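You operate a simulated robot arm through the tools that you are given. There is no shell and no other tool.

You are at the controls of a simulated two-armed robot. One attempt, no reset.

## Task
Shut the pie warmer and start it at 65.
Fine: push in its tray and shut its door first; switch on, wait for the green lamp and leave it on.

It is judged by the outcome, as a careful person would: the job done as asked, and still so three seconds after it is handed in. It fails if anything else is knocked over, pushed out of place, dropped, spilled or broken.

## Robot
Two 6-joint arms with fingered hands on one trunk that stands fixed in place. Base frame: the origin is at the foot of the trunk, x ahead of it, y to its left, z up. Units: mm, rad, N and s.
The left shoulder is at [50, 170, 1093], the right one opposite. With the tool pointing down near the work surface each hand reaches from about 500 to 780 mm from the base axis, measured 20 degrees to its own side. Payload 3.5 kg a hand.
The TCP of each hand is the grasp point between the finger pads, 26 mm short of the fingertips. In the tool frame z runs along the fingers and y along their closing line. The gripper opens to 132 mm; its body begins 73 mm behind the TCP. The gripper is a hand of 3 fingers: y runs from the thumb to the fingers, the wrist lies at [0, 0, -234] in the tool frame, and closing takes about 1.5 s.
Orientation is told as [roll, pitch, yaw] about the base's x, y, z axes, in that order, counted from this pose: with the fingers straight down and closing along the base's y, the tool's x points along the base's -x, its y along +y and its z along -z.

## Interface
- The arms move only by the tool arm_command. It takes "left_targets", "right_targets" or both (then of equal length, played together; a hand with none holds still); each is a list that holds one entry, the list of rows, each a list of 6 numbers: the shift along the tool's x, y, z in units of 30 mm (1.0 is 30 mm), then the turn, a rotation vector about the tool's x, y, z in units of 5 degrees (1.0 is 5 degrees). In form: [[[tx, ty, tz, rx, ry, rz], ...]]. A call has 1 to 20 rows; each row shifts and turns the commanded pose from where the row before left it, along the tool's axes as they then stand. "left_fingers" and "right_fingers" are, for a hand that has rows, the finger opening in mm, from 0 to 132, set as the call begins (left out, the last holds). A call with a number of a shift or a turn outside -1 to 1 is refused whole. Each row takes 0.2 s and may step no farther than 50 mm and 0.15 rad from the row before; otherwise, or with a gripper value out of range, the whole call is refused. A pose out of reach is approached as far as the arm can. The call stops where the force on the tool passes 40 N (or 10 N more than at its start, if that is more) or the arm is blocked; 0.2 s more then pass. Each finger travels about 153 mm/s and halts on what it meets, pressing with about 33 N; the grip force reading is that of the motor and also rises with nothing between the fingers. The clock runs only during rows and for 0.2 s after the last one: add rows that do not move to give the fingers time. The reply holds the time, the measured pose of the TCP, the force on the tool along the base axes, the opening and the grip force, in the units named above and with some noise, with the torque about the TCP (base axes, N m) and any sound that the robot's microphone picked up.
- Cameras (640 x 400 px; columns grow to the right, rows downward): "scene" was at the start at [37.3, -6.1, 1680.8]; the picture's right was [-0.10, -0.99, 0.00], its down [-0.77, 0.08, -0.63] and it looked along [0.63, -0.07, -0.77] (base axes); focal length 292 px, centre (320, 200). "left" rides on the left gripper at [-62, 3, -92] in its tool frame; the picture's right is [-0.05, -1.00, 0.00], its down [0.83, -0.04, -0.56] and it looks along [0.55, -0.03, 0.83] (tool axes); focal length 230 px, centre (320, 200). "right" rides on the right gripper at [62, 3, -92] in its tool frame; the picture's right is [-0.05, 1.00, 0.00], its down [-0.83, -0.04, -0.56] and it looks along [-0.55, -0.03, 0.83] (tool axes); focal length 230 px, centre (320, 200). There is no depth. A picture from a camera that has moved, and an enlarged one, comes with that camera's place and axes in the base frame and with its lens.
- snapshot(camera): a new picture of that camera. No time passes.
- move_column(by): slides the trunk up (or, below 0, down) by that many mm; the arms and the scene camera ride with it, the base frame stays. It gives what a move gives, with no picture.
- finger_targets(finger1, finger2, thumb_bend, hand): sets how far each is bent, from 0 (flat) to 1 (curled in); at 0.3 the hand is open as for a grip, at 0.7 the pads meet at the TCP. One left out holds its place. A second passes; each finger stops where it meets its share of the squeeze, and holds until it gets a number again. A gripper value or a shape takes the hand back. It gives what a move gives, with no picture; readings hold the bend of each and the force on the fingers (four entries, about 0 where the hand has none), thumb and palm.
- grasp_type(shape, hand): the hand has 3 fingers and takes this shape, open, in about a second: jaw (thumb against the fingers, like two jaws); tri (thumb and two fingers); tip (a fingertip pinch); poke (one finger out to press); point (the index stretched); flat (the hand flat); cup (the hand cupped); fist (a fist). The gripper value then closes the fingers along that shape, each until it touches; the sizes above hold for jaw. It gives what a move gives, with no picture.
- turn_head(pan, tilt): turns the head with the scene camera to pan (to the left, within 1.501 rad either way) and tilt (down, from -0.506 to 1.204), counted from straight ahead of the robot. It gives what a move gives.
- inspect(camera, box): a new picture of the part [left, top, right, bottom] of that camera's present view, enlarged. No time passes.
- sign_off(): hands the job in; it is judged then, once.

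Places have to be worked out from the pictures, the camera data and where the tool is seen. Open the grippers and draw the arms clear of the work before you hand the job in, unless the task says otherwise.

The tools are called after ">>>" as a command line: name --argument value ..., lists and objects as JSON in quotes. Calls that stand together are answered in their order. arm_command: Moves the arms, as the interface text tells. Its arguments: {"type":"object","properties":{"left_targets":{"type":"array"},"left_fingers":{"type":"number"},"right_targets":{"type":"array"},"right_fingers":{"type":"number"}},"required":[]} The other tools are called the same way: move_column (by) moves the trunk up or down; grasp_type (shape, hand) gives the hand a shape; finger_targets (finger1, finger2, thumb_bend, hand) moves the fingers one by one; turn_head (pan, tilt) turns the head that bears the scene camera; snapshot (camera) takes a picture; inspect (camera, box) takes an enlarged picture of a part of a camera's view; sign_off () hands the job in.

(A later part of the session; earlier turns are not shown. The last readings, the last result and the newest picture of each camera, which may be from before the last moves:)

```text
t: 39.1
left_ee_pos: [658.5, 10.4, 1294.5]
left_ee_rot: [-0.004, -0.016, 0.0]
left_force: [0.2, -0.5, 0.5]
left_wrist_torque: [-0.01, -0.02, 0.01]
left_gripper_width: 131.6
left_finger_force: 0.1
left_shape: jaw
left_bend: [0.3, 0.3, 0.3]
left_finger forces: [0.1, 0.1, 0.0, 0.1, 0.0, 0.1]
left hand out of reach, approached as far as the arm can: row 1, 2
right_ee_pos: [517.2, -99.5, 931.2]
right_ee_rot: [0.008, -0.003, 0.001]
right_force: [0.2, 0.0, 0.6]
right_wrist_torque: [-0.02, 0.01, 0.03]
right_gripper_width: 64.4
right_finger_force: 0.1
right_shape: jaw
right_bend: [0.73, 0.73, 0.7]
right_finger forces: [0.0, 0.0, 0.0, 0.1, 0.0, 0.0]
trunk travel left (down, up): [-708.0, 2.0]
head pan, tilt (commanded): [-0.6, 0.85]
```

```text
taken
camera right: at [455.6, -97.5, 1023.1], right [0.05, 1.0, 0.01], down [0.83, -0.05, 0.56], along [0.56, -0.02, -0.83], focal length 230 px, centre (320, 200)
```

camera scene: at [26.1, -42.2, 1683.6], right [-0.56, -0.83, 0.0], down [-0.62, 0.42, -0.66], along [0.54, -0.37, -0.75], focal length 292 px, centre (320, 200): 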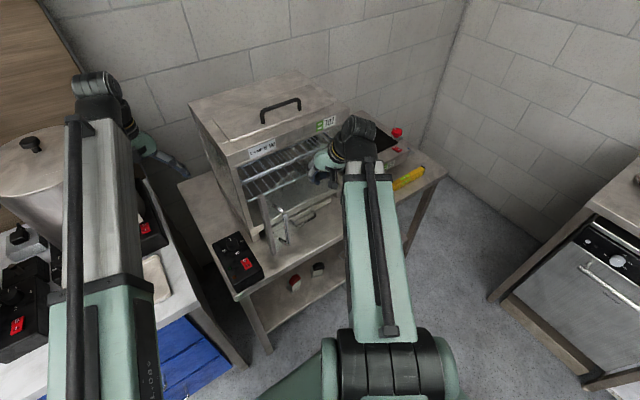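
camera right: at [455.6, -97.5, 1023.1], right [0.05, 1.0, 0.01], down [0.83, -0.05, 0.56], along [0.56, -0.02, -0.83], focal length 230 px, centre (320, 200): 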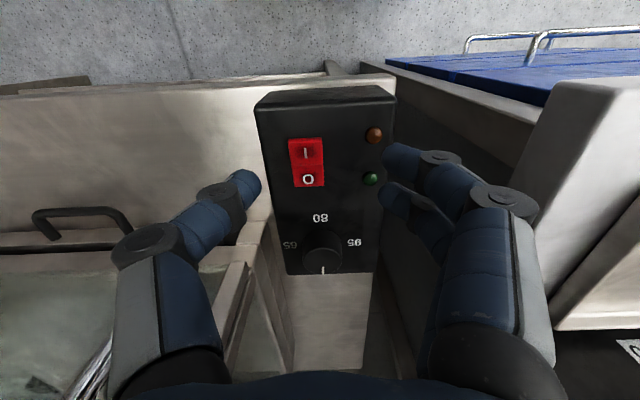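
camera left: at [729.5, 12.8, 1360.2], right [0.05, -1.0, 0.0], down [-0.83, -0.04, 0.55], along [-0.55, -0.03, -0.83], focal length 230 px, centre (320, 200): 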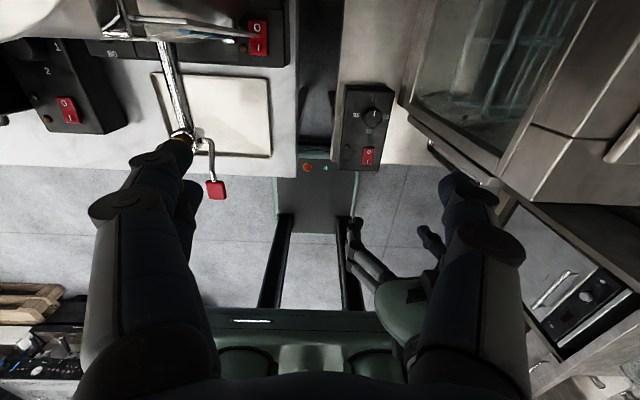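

The fingers straddle the box line correctly. I move forward 99 mm to sit over the knob.

>>> arm_command --right_targets '[[[-0.8, -0.05, 0, 0, 0, 0], [-0.8, 0, 0, 0, 0, 0], [-0.8, 0, 0, 0, 0, 0], [-0.9, 0, 0, 0, 0, 0]]]'

>>> snapshot --camera "right"

>>> snapshot --camera "left"

>>> snapshot --camera "scene"

```text
t: 40.1
left_ee_pos: [658.8, 9.7, 1294.4]
left_ee_rot: [-0.003, -0.014, -0.001]
left_force: [-0.4, 1.2, 0.0]
left_wrist_torque: [-0.01, 0.02, -0.03]
left_gripper_width: 132.1
left_finger_force: 0.0
left_shape: jaw
left_bend: [0.3, 0.3, 0.3]
left_finger forces: [0.0, 0.1, 0.0, 0.0, 0.0, 0.1]
right_ee_pos: [615.6, -101.9, 930.4]
right_ee_rot: [0.006, -0.002, 0.002]
right_force: [0.2, 0.0, -0.2]
right_wrist_torque: [-0.01, -0.02, 0.0]
right_gripper_width: 64.8
right_finger_force: 0.1
right_shape: jaw
right_bend: [0.73, 0.73, 0.7]
right_finger forces: [0.0, 0.0, 0.0, 0.1, 0.1, 0.0]
trunk travel left (down, up): [-708.0, 2.0]
head pan, tilt (commanded): [-0.6, 0.85]
```

```text
taken
camera right: at [555.2, -98.9, 1023.1], right [0.05, 1.0, 0.01], down [0.83, -0.05, 0.56], along [0.56, -0.02, -0.83], focal length 230 px, centre (320, 200)
```

right: 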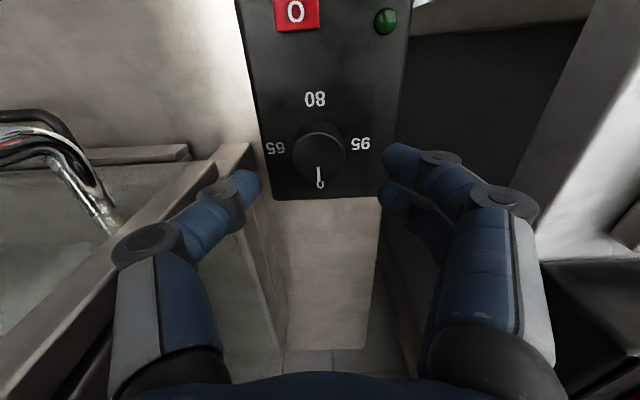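

```text
taken
camera left: at [719.2, 14.9, 1387.7], right [0.05, -1.0, 0.0], down [-0.84, -0.04, 0.54], along [-0.54, -0.03, -0.84], focal length 230 px, centre (320, 200)
```

left: 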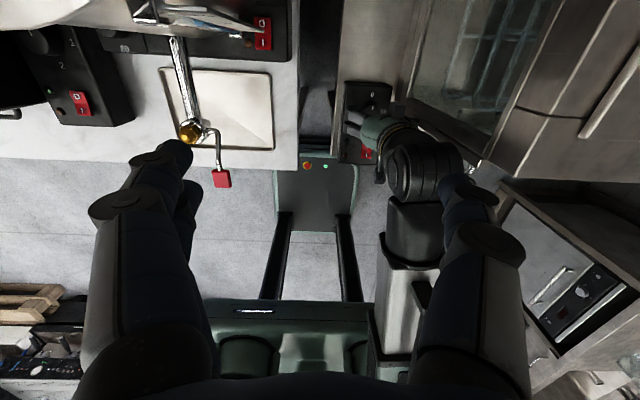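

```text
taken
camera scene: at [26.3, -42.2, 1683.6], right [-0.56, -0.83, 0.0], down [-0.62, 0.42, -0.66], along [0.54, -0.37, -0.75], focal length 292 px, centre (320, 200)
```

scene: 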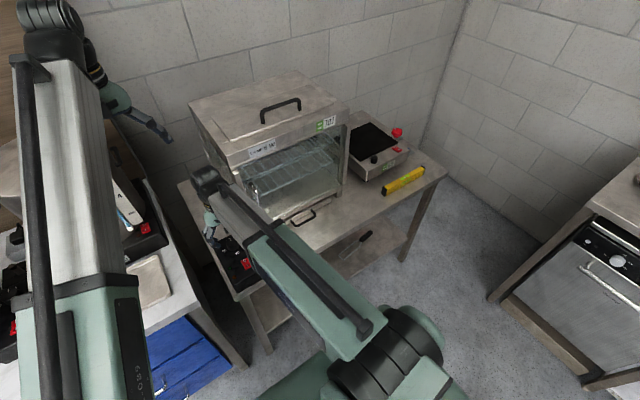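

Recomputed from this close view, the knob axis is (617, -102.5); the TCP is within 2 mm. I lower 36 mm so the fingertips flank the knob.

>>> arm_command --right_targets '[[[-0.05, -0.02, 0.5, 0, 0, 0], [0, 0, 0.4, 0, 0, 0], [0, 0, 0.3, 0, 0, 0]]]'

>>> snapshot --camera "right"

```text
t: 40.9
left_ee_pos: [658.2, 10.2, 1294.3]
left_ee_rot: [-0.004, -0.012, 0.0]
left_force: [0.1, 0.1, 0.0]
left_wrist_torque: [0.04, -0.02, 0.0]
left_gripper_width: 131.8
left_finger_force: 0.0
left_shape: jaw
left_bend: [0.3, 0.3, 0.3]
left_finger forces: [0.0, 0.0, 0.0, 0.0, 0.1, 0.0]
right_ee_pos: [617.4, -101.6, 894.0]
right_ee_rot: [0.008, -0.003, 0.001]
right_force: [0.3, 0.1, 0.3]
right_wrist_torque: [-0.03, -0.06, 0.0]
right_gripper_width: 64.5
right_finger_force: 0.0
right_shape: jaw
right_bend: [0.73, 0.73, 0.7]
right_finger forces: [0.1, 0.0, 0.1, 0.0, 0.1, 0.0]
trunk travel left (down, up): [-708.0, 2.0]
head pan, tilt (commanded): [-0.6, 0.85]
```

```text
taken
camera right: at [556.4, -99.0, 987.1], right [0.05, 1.0, 0.01], down [0.83, -0.05, 0.56], along [0.56, -0.02, -0.83], focal length 230 px, centre (320, 200)
```

right: 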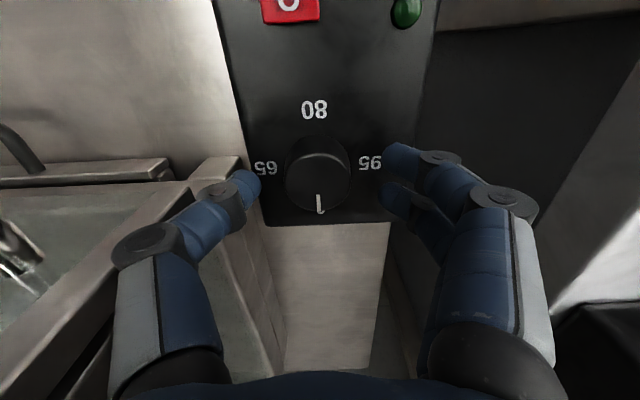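

The knob is centred between thumb and fingers with about 12 mm of overlap. I lower 3 mm more and close on the knob.

>>> arm_command --right_targets '[[[0, 0, 0.1, 0, 0, 0], [0, 0, 0, 0, 0, 0]]]'

>>> arm_command --right_targets '[[[0, 0, 0, 0, 0, 0], [0, 0, 0, 0, 0, 0], [0, 0, 0, 0, 0, 0], [0, 0, 0, 0, 0, 0], [0, 0, 0, 0, 0, 0], [0, 0, 0, 0, 0, 0]]]' --right_fingers 20

>>> snapshot --camera "right"

```text
t: 41.5
left_ee_pos: [659.2, 9.6, 1295.3]
left_ee_rot: [-0.005, -0.014, 0.003]
left_force: [-0.1, 0.4, 0.1]
left_wrist_torque: [0.01, -0.01, 0.02]
left_gripper_width: 131.8
left_finger_force: 0.0
left_shape: jaw
left_bend: [0.3, 0.3, 0.3]
left_finger forces: [0.0, 0.0, 0.0, 0.1, 0.0, 0.1]
right_ee_pos: [616.6, -101.8, 892.0]
right_ee_rot: [0.007, -0.001, 0.002]
right_force: [0.1, -0.2, 0.3]
right_wrist_torque: [0.0, 0.03, -0.01]
right_gripper_width: 64.6
right_finger_force: 0.0
right_shape: jaw
right_bend: [0.73, 0.73, 0.7]
right_finger forces: [0.1, 0.0, 0.1, 0.0, 0.1, 0.1]
trunk travel left (down, up): [-708.0, 2.0]
head pan, tilt (commanded): [-0.6, 0.85]
```

```text
t: 42.9
left_ee_pos: [658.5, 9.6, 1294.4]
left_ee_rot: [-0.003, -0.015, -0.001]
left_force: [0.2, -0.1, -1.3]
left_wrist_torque: [-0.01, 0.01, 0.03]
left_gripper_width: 131.9
left_finger_force: 0.1
left_shape: jaw
left_bend: [0.3, 0.3, 0.3]
left_finger forces: [0.0, 0.1, 0.0, 0.1, 0.1, 0.0]
right_ee_pos: [618.2, -102.5, 890.9]
right_ee_rot: [0.007, -0.002, -0.001]
right_force: [1.9, -4.8, -2.2]
right_wrist_torque: [-0.09, 0.0, 0.02]
right_gripper_width: 25.8
right_finger_force: 32.8
right_shape: jaw
right_bend: [0.73, 0.73, 0.7]
right_finger forces: [14.6, 14.1, 0.0, 0.0, 31.7, 0.0]
trunk travel left (down, up): [-708.0, 2.0]
head pan, tilt (commanded): [-0.6, 0.85]
```

```text
taken
camera right: at [556.3, -99.5, 984.1], right [0.05, 1.0, 0.01], down [0.83, -0.05, 0.56], along [0.56, -0.02, -0.83], focal length 230 px, centre (320, 200)
```

right: 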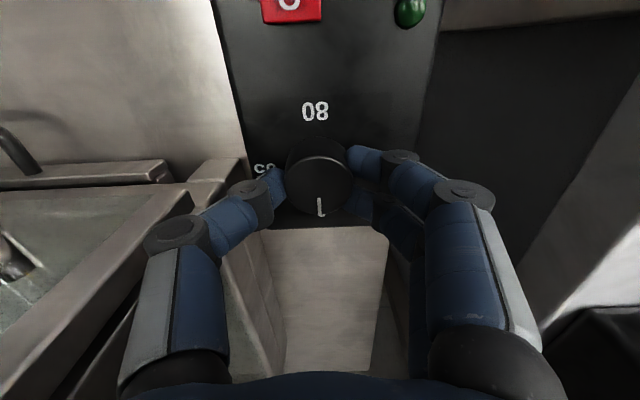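

The knob is gripped (14+14 N against 32 N). I turn it clockwise seen from above, first 15°, and check.

>>> arm_command --right_targets '[[[0, 0, 0, 0, 0, 1], [0, 0, 0, 0, 0, 1], [0, 0, 0, 0, 0, 1]]]'

>>> snapshot --camera "right"

```text
t: 43.7
left_ee_pos: [658.9, 9.7, 1293.8]
left_ee_rot: [-0.005, -0.014, 0.001]
left_force: [-1.0, -0.2, 0.3]
left_wrist_torque: [-0.02, -0.01, 0.02]
left_gripper_width: 131.9
left_finger_force: 0.0
left_shape: jaw
left_bend: [0.3, 0.3, 0.3]
left_finger forces: [0.0, 0.0, 0.1, 0.0, 0.1, 0.0]
right_ee_pos: [616.9, -102.6, 891.9]
right_ee_rot: [0.007, 0.0, -0.264]
right_force: [2.2, -7.1, -3.7]
right_wrist_torque: [-0.16, -0.02, 0.04]
right_gripper_width: 25.8
right_finger_force: 33.3
right_shape: jaw
right_bend: [0.73, 0.73, 0.7]
right_finger forces: [14.1, 14.5, 0.0, 0.1, 33.0, 0.1]
trunk travel left (down, up): [-708.0, 2.0]
head pan, tilt (commanded): [-0.6, 0.85]
```

```text
taken
camera right: at [559.3, -84.0, 984.2], right [0.31, 0.95, 0.01], down [0.79, -0.26, 0.56], along [0.53, -0.17, -0.83], focal length 230 px, centre (320, 200)
```

right: 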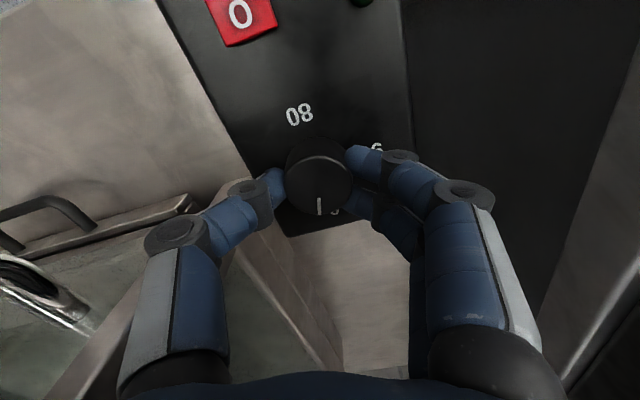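

The pointer turns with the hand. I turn the remaining 75°.

>>> arm_command --right_targets '[[[0, 0, 0, 0, 0, 1], [0, 0, 0, 0, 0, 1], [0, 0, 0, 0, 0, 1], [0, 0, 0, 0, 0, 1], [0, 0, 0, 0, 0, 1], [0, 0, 0, 0, 0, 1], [0, 0, 0, 0, 0, 1], [0, 0, 0, 0, 0, 1], [0, 0, 0, 0, 0, 1], [0, 0, 0, 0, 0, 1]]]'

>>> snapshot --camera "right"

>>> snapshot --camera "scene"

```text
t: 45.9
left_ee_pos: [657.7, 8.4, 1294.9]
left_ee_rot: [-0.001, -0.014, 0.001]
left_force: [-0.8, -0.8, 0.3]
left_wrist_torque: [-0.04, -0.03, 0.01]
left_gripper_width: 132.0
left_finger_force: 0.0
left_shape: jaw
left_bend: [0.3, 0.3, 0.3]
left_finger forces: [0.0, 0.0, 0.0, 0.0, 0.0, 0.0]
right_ee_pos: [615.6, -103.1, 891.5]
right_ee_rot: [0.003, 0.004, -1.137]
right_force: [-2.6, -18.0, -3.7]
right_wrist_torque: [-0.29, 0.07, 0.05]
right_gripper_width: 25.8
right_finger_force: 33.3
right_shape: jaw
right_bend: [0.73, 0.73, 0.7]
right_finger forces: [12.2, 16.0, 0.0, 0.1, 37.0, 0.0]
trunk travel left (down, up): [-708.0, 2.0]
head pan, tilt (commanded): [-0.6, 0.85]
```

```text
taken
camera right: at [594.5, -47.2, 984.7], right [0.93, 0.37, 0.0], down [0.31, -0.77, 0.55], along [0.21, -0.51, -0.83], focal length 230 px, centre (320, 200)
```

right: 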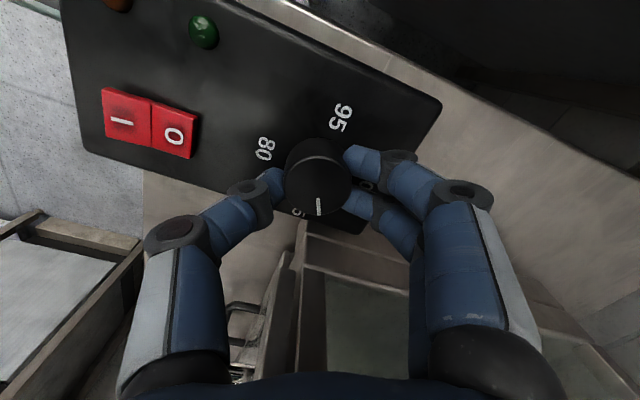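

```text
taken
camera scene: at [26.1, -44.3, 1683.5], right [-0.56, -0.83, 0.0], down [-0.62, 0.43, -0.66], along [0.54, -0.37, -0.75], focal length 292 px, centre (320, 200)
```

scene: 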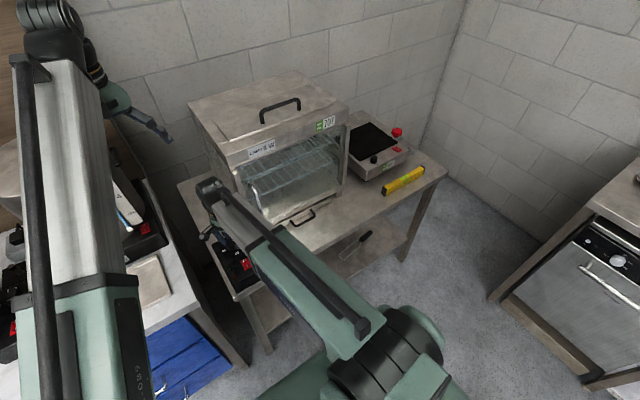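

The knob follows (pointer now about 65° round), but a sideways force of 18 N has built up on y. I ease the hand about 1.5 mm to -y to relieve it, then finish the last 25°.

>>> arm_command --right_targets '[[[-0.045, -0.021, 0, 0, 0, 0], [0, 0, 0, 0, 0, 0]]]'

```text
t: 46.5
left_ee_pos: [658.2, 9.4, 1295.0]
left_ee_rot: [-0.004, -0.013, -0.001]
left_force: [-0.4, -0.6, 0.4]
left_wrist_torque: [-0.02, 0.02, -0.01]
left_gripper_width: 132.0
left_finger_force: 0.0
left_shape: jaw
left_bend: [0.3, 0.3, 0.3]
left_finger forces: [0.1, 0.1, 0.1, 0.0, 0.1, 0.0]
right_ee_pos: [617.1, -103.3, 891.3]
right_ee_rot: [0.005, 0.003, -1.133]
right_force: [-2.9, -12.3, -6.9]
right_wrist_torque: [-0.25, 0.09, 0.07]
right_gripper_width: 25.9
right_finger_force: 33.3
right_shape: jaw
right_bend: [0.73, 0.73, 0.7]
right_finger forces: [13.3, 15.3, 0.1, 0.1, 35.8, 0.0]
trunk travel left (down, up): [-708.0, 2.0]
head pan, tilt (commanded): [-0.6, 0.85]
```

That helped (12 N). I ease 2.5 mm more while completing the turn.

>>> arm_command --right_targets '[[[-0.0755, -0.035, 0, 0, 0, 0], [0, 0, 0, 0, 0, 1], [0, 0, 0, 0, 0, 1], [0, 0, 0, 0, 0, 1], [0, 0, 0, 0, 0, 1], [0, 0, 0, 0, 0, 1], [0, 0, 0, 0, 0, 0]]]'

>>> snapshot --camera "right"

>>> inspect --camera "right" --box '[220, 110, 420, 250]'

```text
t: 48.1
left_ee_pos: [658.9, 10.8, 1295.4]
left_ee_rot: [-0.004, -0.015, 0.001]
left_force: [0.2, 0.5, 0.7]
left_wrist_torque: [0.01, 0.01, 0.0]
left_gripper_width: 131.4
left_finger_force: 0.1
left_shape: jaw
left_bend: [0.3, 0.3, 0.3]
left_finger forces: [0.1, 0.0, 0.1, 0.0, 0.1, 0.0]
right_ee_pos: [617.4, -105.6, 892.6]
right_ee_rot: [0.0, 0.008, -1.572]
right_force: [-9.7, 6.0, -7.5]
right_wrist_torque: [0.14, 0.14, 0.01]
right_gripper_width: 25.5
right_finger_force: 32.5
right_shape: jaw
right_bend: [0.73, 0.73, 0.7]
right_finger forces: [15.6, 12.4, 0.0, 0.0, 34.5, 0.0]
trunk travel left (down, up): [-708.0, 2.0]
head pan, tilt (commanded): [-0.6, 0.85]
```

```text
taken
camera right: at [620.3, -44.2, 985.0], right [1.0, -0.05, 0.0], down [-0.04, -0.83, 0.55], along [-0.03, -0.55, -0.84], focal length 230 px, centre (320, 200)
```

right: 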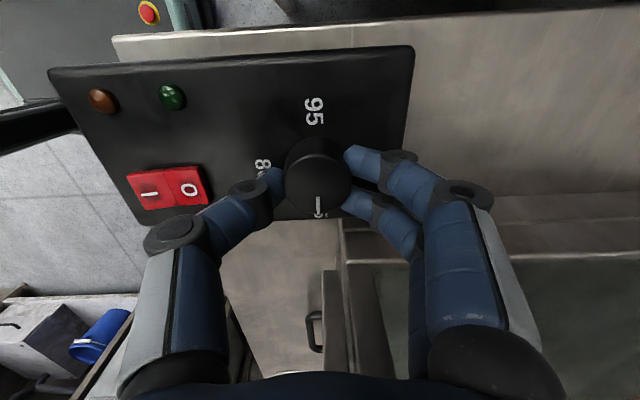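

```text
2.86 times, centred on (320, 180) of right
camera zoom: at [620.3, -44.2, 985.0], right [1.0, -0.05, 0.0], down [-0.04, -0.83, 0.55], along [-0.03, -0.55, -0.84], focal length 657 px, centre (320, 257)
```

zoom: 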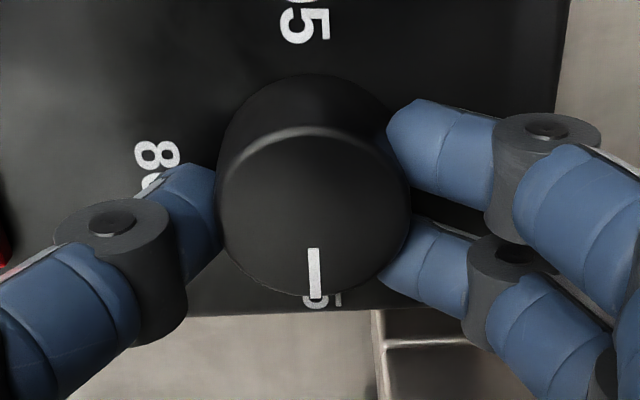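

The hand has turned exactly 90° and the pointer is on 65. I release the knob.

>>> arm_command --right_targets '[[[0, 0, 0, 0, 0, 0], [0, 0, 0, 0, 0, 0], [0, 0, 0, 0, 0, 0], [0, 0, 0, 0, 0, 0]]]' --right_fingers 66

>>> inspect --camera "right" --box '[220, 110, 420, 250]'

```text
t: 49.1
left_ee_pos: [659.2, 10.6, 1294.4]
left_ee_rot: [-0.004, -0.013, 0.0]
left_force: [0.4, 0.0, 0.4]
left_wrist_torque: [-0.06, 0.03, -0.02]
left_gripper_width: 132.2
left_finger_force: 0.0
left_shape: jaw
left_bend: [0.3, 0.3, 0.3]
left_finger forces: [0.0, 0.0, 0.0, 0.1, 0.0, 0.0]
right_ee_pos: [616.6, -106.0, 891.0]
right_ee_rot: [0.003, 0.01, -1.569]
right_force: [0.4, -1.3, 1.3]
right_wrist_torque: [-0.02, -0.03, -0.01]
right_gripper_width: 65.5
right_finger_force: 0.0
right_shape: jaw
right_bend: [0.73, 0.73, 0.7]
right_finger forces: [0.0, 0.1, 0.0, 0.0, 0.1, 0.0]
trunk travel left (down, up): [-708.0, 2.0]
head pan, tilt (commanded): [-0.6, 0.85]
```

```text
2.86 times, centred on (320, 180) of right
camera zoom: at [620.8, -45.0, 985.1], right [1.0, -0.05, 0.0], down [-0.04, -0.83, 0.55], along [-0.03, -0.55, -0.84], focal length 657 px, centre (320, 257)
```

zoom: 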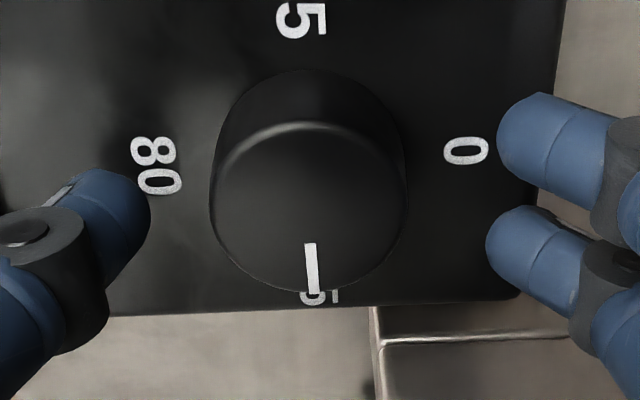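

The pointer sits squarely on 65. I rise straight up 70 mm, then shape the hand for poking with one finger.

>>> arm_command --right_targets '[[[0, 0, -0.4, 0, 0, 0], [0, 0, -0.6, 0, 0, 0], [0, 0, -0.7, 0, 0, 0], [0, 0, -0.7, 0, 0, 0]]]'

>>> grasp_type --hand "right" --shape "poke"

>>> snapshot --camera "right"

>>> snapshot --camera "left"

```text
t: 50.1
left_ee_pos: [657.8, 9.9, 1294.6]
left_ee_rot: [-0.003, -0.014, 0.001]
left_force: [0.6, 0.1, -0.1]
left_wrist_torque: [0.0, 0.01, -0.01]
left_gripper_width: 131.7
left_finger_force: 0.0
left_shape: jaw
left_bend: [0.3, 0.3, 0.3]
left_finger forces: [0.0, 0.0, 0.1, 0.1, 0.1, 0.0]
right_ee_pos: [617.0, -106.7, 963.4]
right_ee_rot: [0.002, 0.006, -1.568]
right_force: [-0.5, -0.4, -0.1]
right_wrist_torque: [-0.04, -0.02, 0.01]
right_gripper_width: 65.4
right_finger_force: 0.0
right_shape: jaw
right_bend: [0.73, 0.73, 0.7]
right_finger forces: [0.0, 0.0, 0.0, 0.1, 0.1, 0.1]
trunk travel left (down, up): [-708.0, 2.0]
head pan, tilt (commanded): [-0.6, 0.85]
```

```text
t: 51.0
left_ee_pos: [658.1, 10.1, 1294.6]
left_ee_rot: [-0.002, -0.014, 0.0]
left_force: [-0.2, 0.2, -0.2]
left_wrist_torque: [0.04, 0.0, 0.01]
left_gripper_width: 131.9
left_finger_force: 0.1
left_shape: jaw
left_bend: [0.3, 0.3, 0.3]
left_finger forces: [0.0, 0.1, 0.0, 0.0, 0.0, 0.1]
right_ee_pos: [617.5, -106.6, 965.0]
right_ee_rot: [0.002, 0.007, -1.569]
right_force: [0.3, 0.3, 0.2]
right_wrist_torque: [-0.04, 0.01, 0.0]
right_gripper_width: 0.0
right_finger_force: 0.0
right_shape: poke
right_bend: [1.0, 1.0, 0.45]
right_finger forces: [0.0, 0.0, 0.0, 0.0, 0.0, 0.1]
trunk travel left (down, up): [-708.0, 2.0]
head pan, tilt (commanded): [-0.6, 0.85]
```

```text
taken
camera right: at [621.3, -45.8, 1056.5], right [1.0, -0.05, 0.0], down [-0.04, -0.83, 0.55], along [-0.03, -0.55, -0.84], focal length 230 px, centre (320, 200)
```

right: 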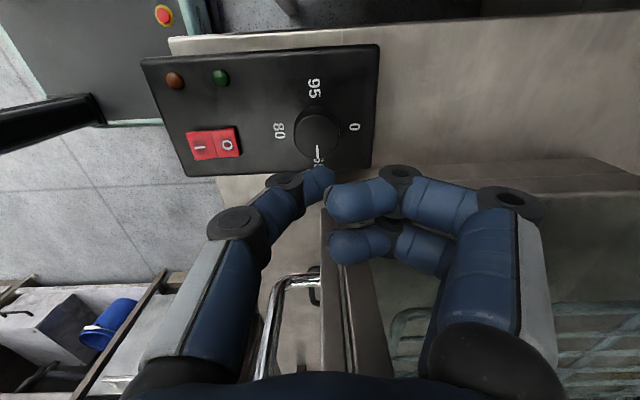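

```text
taken
camera left: at [718.9, 14.9, 1387.9], right [0.05, -1.0, 0.0], down [-0.84, -0.04, 0.54], along [-0.54, -0.03, -0.84], focal length 230 px, centre (320, 200)
```

left: 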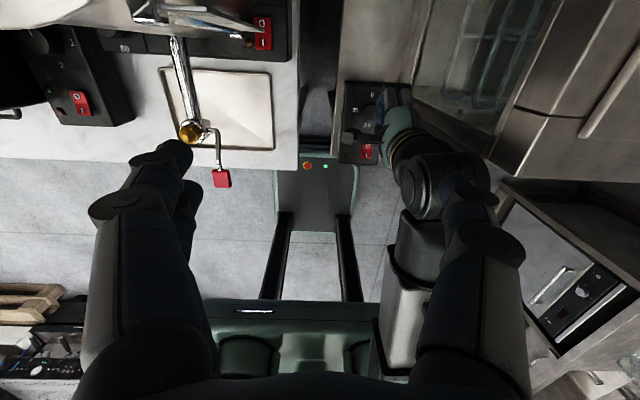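

In the poke shape both fingers curl and the thumb points out, its tip near the tool axis. I enlarge to locate that tip.

>>> inspect --camera "right" --box '[220, 120, 420, 260]'

>>> inspect --camera "right" --box '[130, 30, 390, 200]'

>>> inspect --camera "scene" --box '[180, 170, 280, 270]'

```text
2.86 times, centred on (320, 190) of right
camera zoom: at [621.3, -45.8, 1056.5], right [1.0, -0.05, 0.0], down [-0.04, -0.83, 0.55], along [-0.03, -0.55, -0.84], focal length 657 px, centre (320, 229)
```

zoom: 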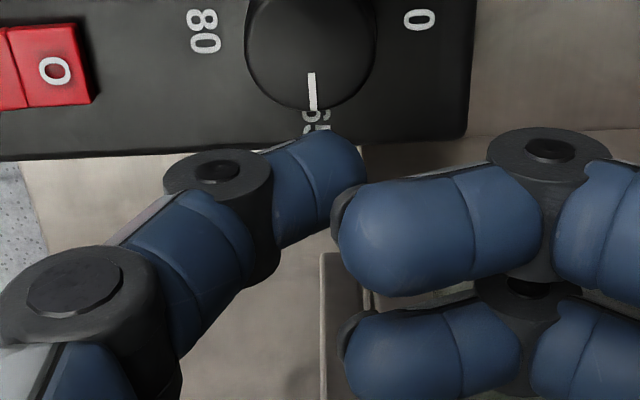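

```text
2.35 times, centred on (260, 115) of right
camera zoom: at [621.3, -45.8, 1056.5], right [1.0, -0.05, 0.0], down [-0.04, -0.83, 0.55], along [-0.03, -0.55, -0.84], focal length 541 px, centre (461, 400)
```

zoom: 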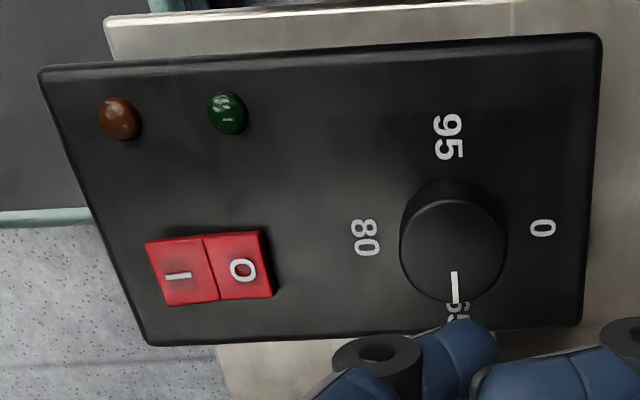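

```text
4.00 times, centred on (230, 220) of scene
camera zoom: at [26.0, -42.3, 1683.6], right [-0.56, -0.83, 0.0], down [-0.62, 0.42, -0.66], along [0.54, -0.37, -0.75], focal length 1169 px, centre (680, 120)
```

zoom: 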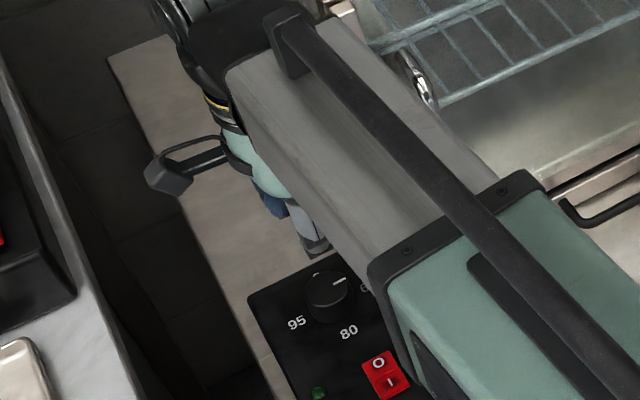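

The thumb tip sits at about (0, +4, +25) in the tool frame, with the curled fingers ~20 mm higher. The "I" end of the rocker is at about (512, -112.5); I move back over it at this height.

>>> arm_command --right_targets '[[[-0.05, -0.9, 0, 0, 0, 0], [-0.05, -0.9, 0, 0, 0, 0], [-0.05, -0.9, 0, 0, 0, 0], [-0.05, -0.95, 0, 0, 0, 0]]]'

>>> snapshot --camera "right"

>>> inspect --camera "left" --box '[320, 60, 420, 180]'

```text
t: 52.0
left_ee_pos: [658.1, 10.7, 1294.4]
left_ee_rot: [-0.002, -0.012, 0.0]
left_force: [-0.8, -0.3, -0.8]
left_wrist_torque: [0.01, -0.05, 0.0]
left_gripper_width: 131.8
left_finger_force: 0.1
left_shape: jaw
left_bend: [0.3, 0.3, 0.3]
left_finger forces: [0.0, 0.0, 0.0, 0.0, 0.0, 0.0]
right_ee_pos: [505.7, -113.2, 963.9]
right_ee_rot: [0.005, 0.008, -1.57]
right_force: [-0.2, -0.3, 0.4]
right_wrist_torque: [0.03, -0.04, -0.01]
right_gripper_width: 0.0
right_finger_force: 0.0
right_shape: poke
right_bend: [1.0, 1.0, 0.45]
right_finger forces: [0.1, 0.1, 0.1, 0.0, 0.0, 0.0]
trunk travel left (down, up): [-708.0, 2.0]
head pan, tilt (commanded): [-0.6, 0.85]
```

```text
taken
camera right: at [510.7, -50.9, 1056.6], right [1.0, -0.05, 0.0], down [-0.04, -0.83, 0.55], along [-0.03, -0.55, -0.84], focal length 230 px, centre (320, 200)
```

right: 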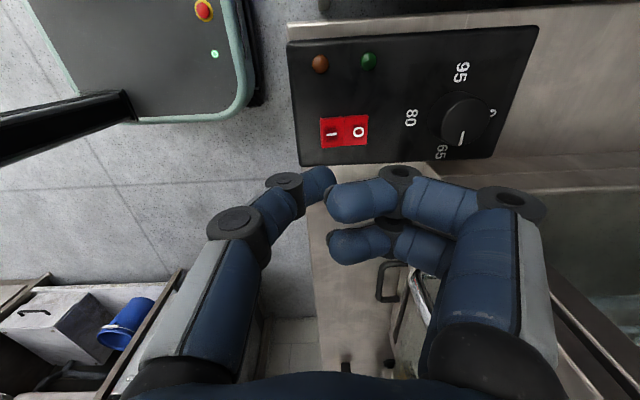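

```text
3.33 times, centred on (370, 120) of left
camera zoom: at [718.6, 14.9, 1388.1], right [0.05, -1.0, 0.0], down [-0.84, -0.04, 0.54], along [-0.54, -0.03, -0.84], focal length 767 px, centre (153, 467)
```

zoom: 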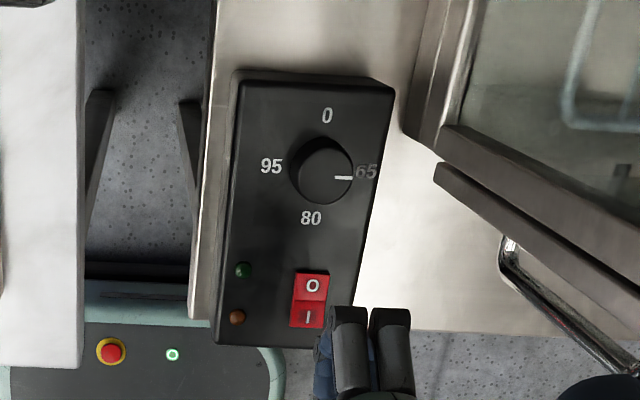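

The left camera shows the knob on 65 and the switch clearly. I enlarge the right view once more to refine the aim on the "I" half.

>>> inspect --camera "right" --box '[270, 60, 430, 220]'

```text
2.50 times, centred on (350, 140) of right
camera zoom: at [510.7, -50.9, 1056.6], right [1.0, -0.05, 0.0], down [-0.04, -0.83, 0.55], along [-0.03, -0.55, -0.84], focal length 575 px, centre (245, 350)
```

zoom: 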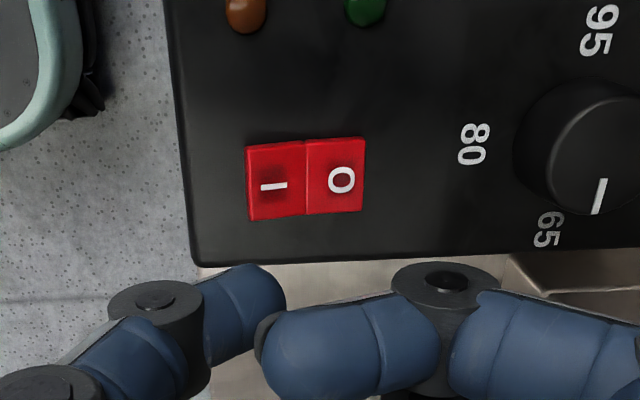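

Refined: the "I" half spans x 508–527, y -121 to -97, so I aim the tip at (513, -109.5). I correct by about 4 mm each way and lower to just above the switch.

>>> arm_command --right_targets '[[[0.123, 0.133, 0.5, 0, 0, 0], [0, 0, 0.6, 0, 0, 0], [0, 0, 0.5, 0, 0, 0], [0, 0, 0.3, 0, 0, 0]]]'

>>> inspect --camera "right" --box '[240, 80, 420, 240]'

>>> inspect --camera "left" --box '[320, 60, 420, 180]'

```text
t: 53.0
left_ee_pos: [657.9, 9.3, 1294.7]
left_ee_rot: [-0.003, -0.015, -0.002]
left_force: [0.2, -1.2, 0.4]
left_wrist_torque: [0.02, -0.04, 0.01]
left_gripper_width: 132.0
left_finger_force: 0.1
left_shape: jaw
left_bend: [0.3, 0.3, 0.3]
left_finger forces: [0.1, 0.0, 0.1, 0.0, 0.1, 0.0]
right_ee_pos: [510.8, -109.2, 907.2]
right_ee_rot: [0.001, 0.007, -1.568]
right_force: [0.3, -1.0, -0.2]
right_wrist_torque: [-0.04, -0.03, 0.0]
right_gripper_width: 0.1
right_finger_force: 0.1
right_shape: poke
right_bend: [1.0, 1.0, 0.45]
right_finger forces: [0.0, 0.0, 0.0, 0.0, 0.1, 0.0]
trunk travel left (down, up): [-708.0, 2.0]
head pan, tilt (commanded): [-0.6, 0.85]
```

```text
2.50 times, centred on (330, 160) of right
camera zoom: at [515.5, -47.2, 999.7], right [1.0, -0.05, 0.0], down [-0.04, -0.83, 0.55], along [-0.03, -0.55, -0.84], focal length 575 px, centre (295, 300)
```

zoom: 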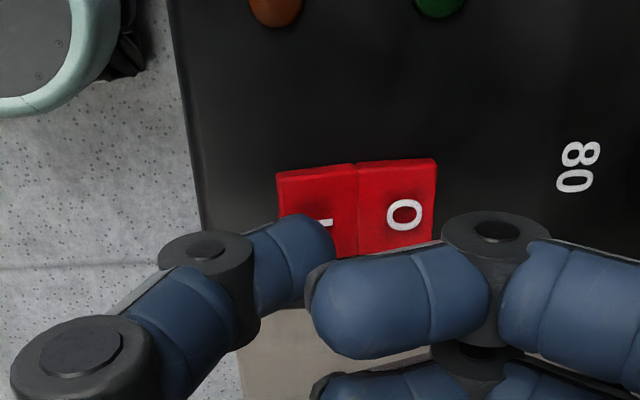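

```text
3.33 times, centred on (370, 120) of left
camera zoom: at [718.9, 14.9, 1387.9], right [0.05, -1.0, 0.0], down [-0.84, -0.04, 0.54], along [-0.54, -0.03, -0.84], focal length 767 px, centre (153, 467)
```

zoom: 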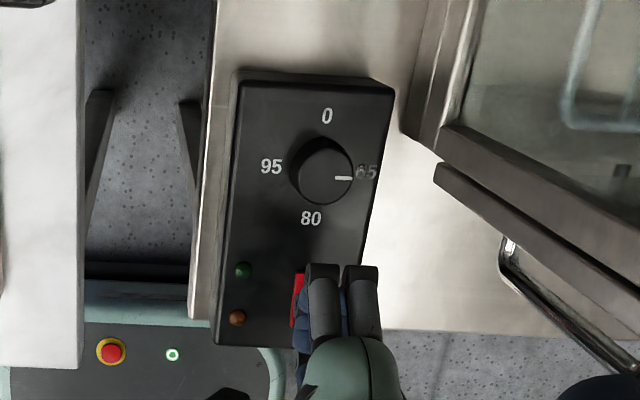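

The tip is over the "I" half. I press down in 2 mm steps, watching force and listening for the click.

>>> arm_command --right_targets '[[[0, 0, 0.067, 0, 0, 0], [0, 0, 0.067, 0, 0, 0], [0, 0, 0.067, 0, 0, 0], [0, 0, 0.067, 0, 0, 0], [0, 0, 0.067, 0, 0, 0]]]'

```text
t: 54.2
left_ee_pos: [658.7, 10.8, 1294.5]
left_ee_rot: [-0.005, -0.016, 0.001]
left_force: [-0.8, 0.0, -0.5]
left_wrist_torque: [-0.01, 0.0, -0.02]
left_gripper_width: 132.0
left_finger_force: 0.1
left_shape: jaw
left_bend: [0.3, 0.3, 0.3]
left_finger forces: [0.0, 0.1, 0.0, 0.0, 0.0, 0.0]
right_ee_pos: [511.2, -108.5, 897.1]
right_ee_rot: [0.005, 0.007, -1.569]
right_force: [-0.6, 0.7, 2.0]
right_wrist_torque: [-0.04, 0.01, -0.01]
right_gripper_width: 0.0
right_finger_force: 0.1
right_shape: poke
right_bend: [1.0, 1.0, 0.45]
right_finger forces: [0.0, 0.0, 0.0, 0.1, 1.7, 0.0]
trunk travel left (down, up): [-708.0, 2.0]
head pan, tilt (commanded): [-0.6, 0.85]
```

Light contact is felt on the thumb (1.7 N). I press on in 1.5 mm steps.

>>> arm_command --right_targets '[[[0, 0, 0.05, 0, 0, 0], [0, 0, 0.05, 0, 0, 0], [0, 0, 0.05, 0, 0, 0], [0, 0, 0.05, 0, 0, 0]]]'

>>> inspect --camera "left" --box '[320, 60, 420, 180]'

>>> inspect --camera "right" --box '[240, 80, 420, 240]'

```text
t: 55.2
left_ee_pos: [655.2, 10.8, 1295.7]
left_ee_rot: [-0.003, -0.016, 0.0]
left_force: [-0.2, 0.3, 0.5]
left_wrist_torque: [0.0, 0.01, -0.02]
left_gripper_width: 131.8
left_finger_force: 0.1
left_shape: jaw
left_bend: [0.3, 0.3, 0.3]
left_finger forces: [0.0, 0.1, 0.0, 0.0, 0.0, 0.0]
right_ee_pos: [509.8, -108.4, 892.9]
right_ee_rot: [0.005, 0.004, -1.569]
right_force: [-6.7, -1.8, 28.2]
right_wrist_torque: [-0.12, 0.06, -0.03]
right_gripper_width: 0.2
right_finger_force: 0.0
right_shape: poke
right_bend: [1.0, 1.0, 0.46]
right_finger forces: [0.0, 0.1, 0.1, 0.0, 29.2, 0.0]
trunk travel left (down, up): [-708.0, 2.0]
head pan, tilt (commanded): [-0.6, 0.85]
```

```text
3.33 times, centred on (370, 120) of left
camera zoom: at [716.5, 15.0, 1389.7], right [0.05, -1.0, 0.0], down [-0.84, -0.04, 0.54], along [-0.54, -0.03, -0.84], focal length 767 px, centre (153, 467)
```

zoom: 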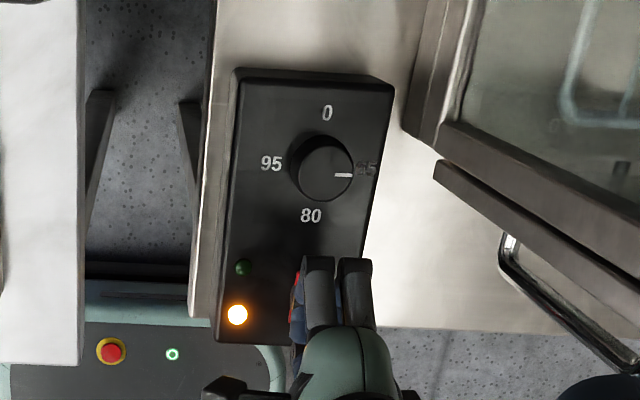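

```text
2.50 times, centred on (330, 160) of right
camera zoom: at [513.5, -47.4, 985.8], right [1.0, -0.05, 0.0], down [-0.04, -0.83, 0.55], along [-0.02, -0.55, -0.84], focal length 575 px, centre (295, 300)
```

zoom: 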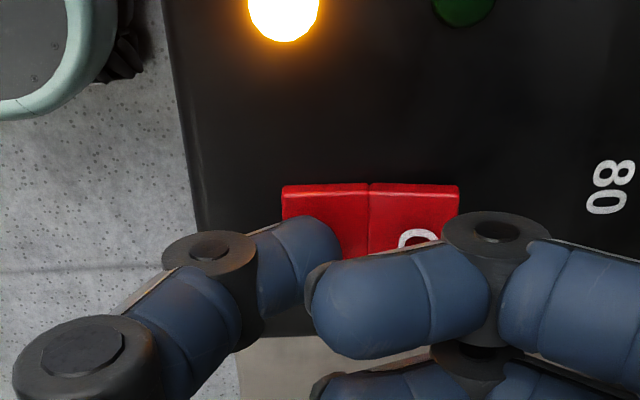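

The amber lamp is lit: the warmer is switched on. I lift straight off the switch, 75 mm up.

>>> arm_command --right_targets '[[[0, 0, -0.3, 0, 0, 0], [0, 0, -0.6, 0, 0, 0], [0, 0, -0.8, 0, 0, 0], [0, 0, -0.8, 0, 0, 0]]]'

>>> inspect --camera "right" --box '[250, 20, 550, 200]'

>>> inspect --camera "left" --box '[320, 60, 420, 180]'

```text
t: 56.2
left_ee_pos: [657.6, 9.8, 1294.2]
left_ee_rot: [-0.003, -0.013, 0.0]
left_force: [-0.2, 0.1, -0.1]
left_wrist_torque: [0.02, -0.04, -0.01]
left_gripper_width: 132.0
left_finger_force: 0.1
left_shape: jaw
left_bend: [0.3, 0.3, 0.3]
left_finger forces: [0.0, 0.0, 0.0, 0.0, 0.0, 0.0]
right_ee_pos: [510.8, -108.9, 966.2]
right_ee_rot: [0.002, 0.005, -1.569]
right_force: [0.3, -0.5, 0.1]
right_wrist_torque: [-0.02, 0.0, 0.01]
right_gripper_width: 0.2
right_finger_force: 0.0
right_shape: poke
right_bend: [1.0, 1.0, 0.45]
right_finger forces: [0.0, 0.0, 0.0, 0.0, 0.1, 0.0]
trunk travel left (down, up): [-708.0, 2.0]
head pan, tilt (commanded): [-0.6, 0.85]
```

```text
2.13 times, centred on (400, 110) of right
camera zoom: at [514.6, -47.1, 1058.7], right [1.0, -0.05, 0.0], down [-0.04, -0.83, 0.55], along [-0.03, -0.55, -0.84], focal length 491 px, centre (149, 392)
```

zoom: 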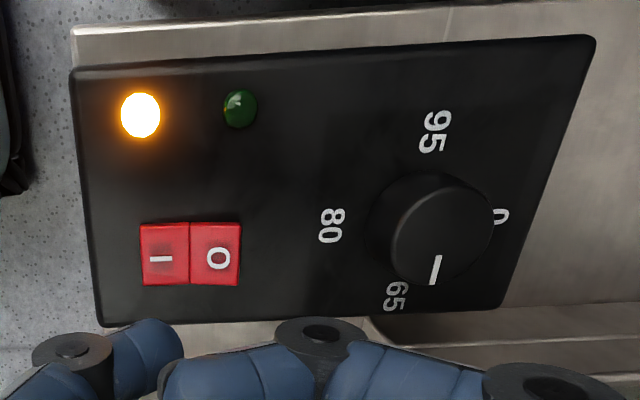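

```text
3.33 times, centred on (370, 120) of left
camera zoom: at [718.7, 15.0, 1388.0], right [0.05, -1.0, 0.0], down [-0.84, -0.04, 0.54], along [-0.54, -0.03, -0.84], focal length 767 px, centre (153, 467)
```

zoom: 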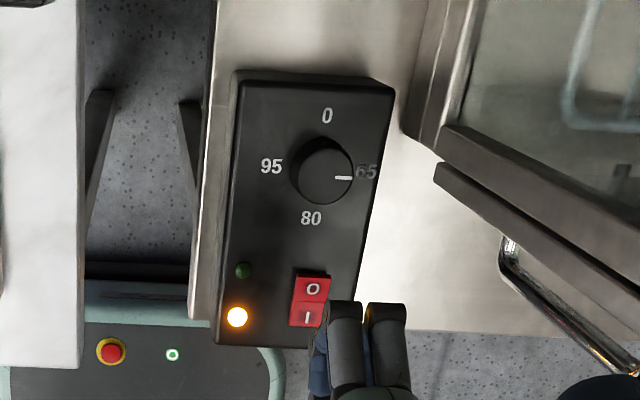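

Amber stays lit and the knob reads 65. While it heats I withdraw the right arm: up, back a little, then off to the right.

>>> arm_command --right_targets '[[[0, 0, -1, 0, 0, 0], [0, 0, -1, 0, 0, 0], [0, 0, -1, 0, 0, 0], [0, 0, -1, 0, 0, 0], [0, -1, -0.8, 0, 0, 0], [0, -1, 0, 0, 0, 0], [-1, 0, 0, 0, 0, 0], [-1, 0, 0, 0, 0, 0], [-1, 0, 0, 0, 0, 0], [-1, 0, 0, 0, 0, 0], [-1, 0, 0, 0, 0, 0], [-1, 0, 0, 0, 0, 0], [-1, 0, 0, 0, 0, 0], [-1, 0, 0, 0, 0, 0], [-1, 0, 0, 0, 0, 0], [-1, 0, 0, 0, 0, 0]]]'

>>> inspect --camera "left" --box '[320, 60, 420, 180]'

>>> snapshot --camera "scene"

```text
t: 59.6
left_ee_pos: [657.6, 10.2, 1294.6]
left_ee_rot: [-0.003, -0.015, 0.0]
left_force: [-0.7, 0.2, 0.6]
left_wrist_torque: [0.0, -0.01, 0.0]
left_gripper_width: 131.9
left_finger_force: 0.0
left_shape: jaw
left_bend: [0.3, 0.3, 0.3]
left_finger forces: [0.0, 0.0, 0.0, 0.1, 0.0, 0.1]
right_ee_pos: [455.7, -408.0, 1109.8]
right_ee_rot: [0.003, 0.007, -1.57]
right_force: [-0.2, 0.7, 0.1]
right_wrist_torque: [0.02, 0.0, -0.04]
right_gripper_width: 0.0
right_finger_force: 0.0
right_shape: poke
right_bend: [1.0, 1.0, 0.45]
right_finger forces: [0.0, 0.1, 0.0, 0.1, 0.0, 0.0]
right hand out of reach, approached as far as the arm can: row 7
trunk travel left (down, up): [-708.0, 2.0]
head pan, tilt (commanded): [-0.6, 0.85]
```

```text
3.33 times, centred on (370, 120) of left
camera zoom: at [718.9, 14.6, 1387.9], right [0.05, -1.0, 0.0], down [-0.84, -0.04, 0.54], along [-0.54, -0.03, -0.84], focal length 767 px, centre (153, 467)
```

zoom: 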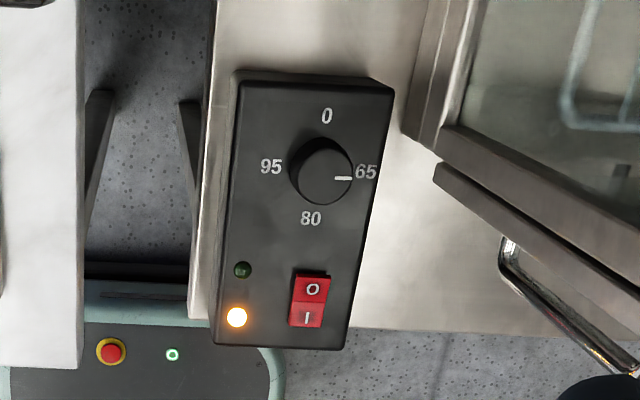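

```text
taken
camera scene: at [26.0, -42.7, 1683.6], right [-0.56, -0.83, 0.0], down [-0.62, 0.42, -0.66], along [0.54, -0.37, -0.75], focal length 292 px, centre (320, 200)
```

scene: 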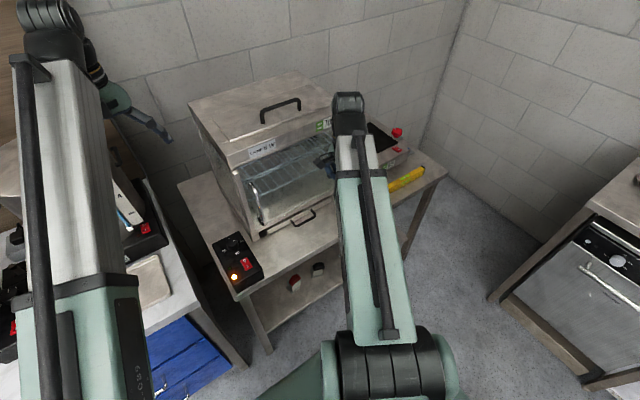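

The right arm is clear of the panel. I restore the open jaw shape and turn the wrist back to yaw 0 while time passes for the lamp.

>>> grasp_type --hand "right" --shape "jaw"

>>> arm_command --right_targets '[[[0, 0, 0, 0, 0, -1], [0, 0, 0, 0, 0, -1], [0, 0, 0, 0, 0, -1], [0, 0, 0, 0, 0, -1], [0, 0, 0, 0, 0, -1], [0, 0, 0, 0, 0, -1], [0, 0, 0, 0, 0, -1], [0, 0, 0, 0, 0, -1], [0, 0, 0, 0, 0, -1], [0, 0, 0, 0, 0, -1], [0, 0, 0, 0, 0, -1], [0, 0, 0, 0, 0, -1], [0, 0, 0, 0, 0, -1], [0, 0, 0, 0, 0, -1], [0, 0, 0, 0, 0, -1], [0, 0, 0, 0, 0, -1], [0, 0, 0, 0, 0, -1], [0, 0, 0, 0, 0, -1]]]'

>>> snapshot --camera "right"

>>> snapshot --camera "left"

```text
t: 60.5
left_ee_pos: [658.9, 10.5, 1294.7]
left_ee_rot: [-0.004, -0.015, -0.001]
left_force: [-0.6, -0.9, 0.1]
left_wrist_torque: [-0.01, 0.02, 0.01]
left_gripper_width: 131.9
left_finger_force: 0.0
left_shape: jaw
left_bend: [0.3, 0.3, 0.3]
left_finger forces: [0.1, 0.1, 0.1, 0.0, 0.0, 0.0]
right_ee_pos: [455.5, -407.6, 1109.3]
right_ee_rot: [0.003, 0.007, -1.571]
right_force: [-0.3, 0.9, -0.2]
right_wrist_torque: [0.03, 0.01, -0.01]
right_gripper_width: 131.7
right_finger_force: 0.1
right_shape: jaw
right_bend: [0.3, 0.3, 0.3]
right_finger forces: [0.0, 0.0, 0.0, 0.1, 0.1, 0.0]
trunk travel left (down, up): [-708.0, 2.0]
head pan, tilt (commanded): [-0.6, 0.85]
```

```text
t: 64.3
left_ee_pos: [657.8, 10.8, 1295.9]
left_ee_rot: [-0.004, -0.014, 0.0]
left_force: [0.0, 0.0, -0.1]
left_wrist_torque: [-0.01, -0.01, -0.01]
left_gripper_width: 131.9
left_finger_force: 0.1
left_shape: jaw
left_bend: [0.3, 0.3, 0.3]
left_finger forces: [0.0, 0.0, 0.1, 0.1, 0.0, 0.1]
right_ee_pos: [456.2, -409.5, 1108.8]
right_ee_rot: [0.008, -0.001, 0.005]
right_force: [0.2, 0.0, 0.0]
right_wrist_torque: [0.02, -0.02, -0.02]
right_gripper_width: 131.8
right_finger_force: 0.2
right_shape: jaw
right_bend: [0.3, 0.3, 0.3]
right_finger forces: [0.0, 0.0, 0.0, 0.0, 0.1, 0.0]
trunk travel left (down, up): [-708.0, 2.0]
head pan, tilt (commanded): [-0.6, 0.85]
```

```text
taken
camera right: at [395.2, -406.8, 1201.7], right [0.05, 1.0, 0.01], down [0.83, -0.04, 0.56], along [0.56, -0.02, -0.83], focal length 230 px, centre (320, 200)
```

right: 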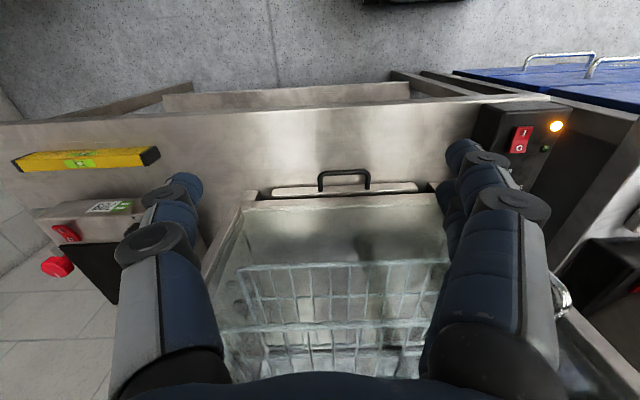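

```text
taken
camera left: at [718.9, 14.9, 1387.9], right [0.05, -1.0, 0.0], down [-0.84, -0.04, 0.54], along [-0.54, -0.03, -0.84], focal length 230 px, centre (320, 200)
```

left: 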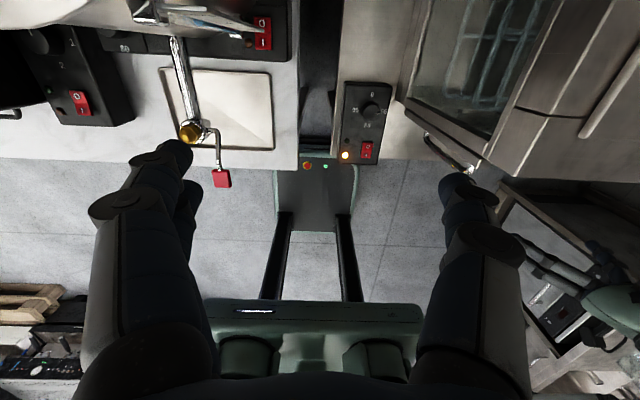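

Still amber. While waiting, I check the door's lower edge and the tray lip up close from this camera.

>>> inspect --camera "right" --box '[190, 150, 470, 330]'

>>> inspect --camera "left" --box '[390, 80, 550, 200]'

```text
2.22 times, centred on (330, 240) of right
camera zoom: at [395.2, -406.8, 1201.7], right [0.05, 1.0, 0.01], down [0.83, -0.04, 0.56], along [0.56, -0.02, -0.83], focal length 511 px, centre (298, 111)
```

zoom: 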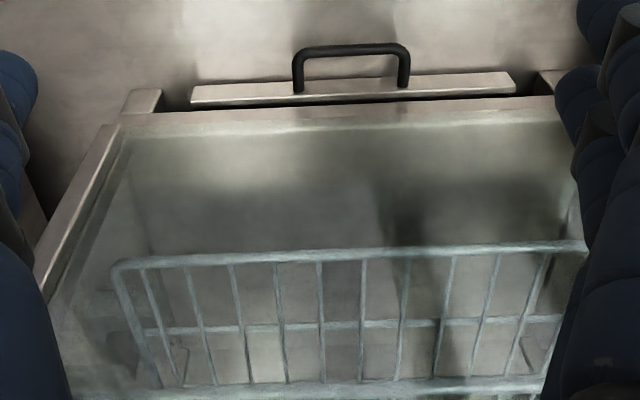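

```text
3.33 times, centred on (470, 140) of left
camera zoom: at [718.9, 14.9, 1387.9], right [0.05, -1.0, 0.0], down [-0.84, -0.04, 0.54], along [-0.54, -0.03, -0.84], focal length 767 px, centre (-180, 400)
```

zoom: 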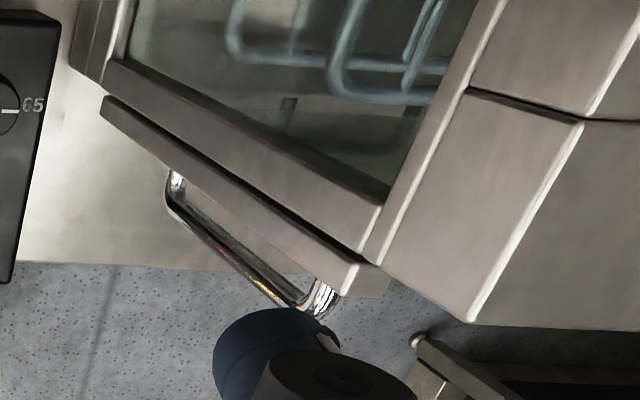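

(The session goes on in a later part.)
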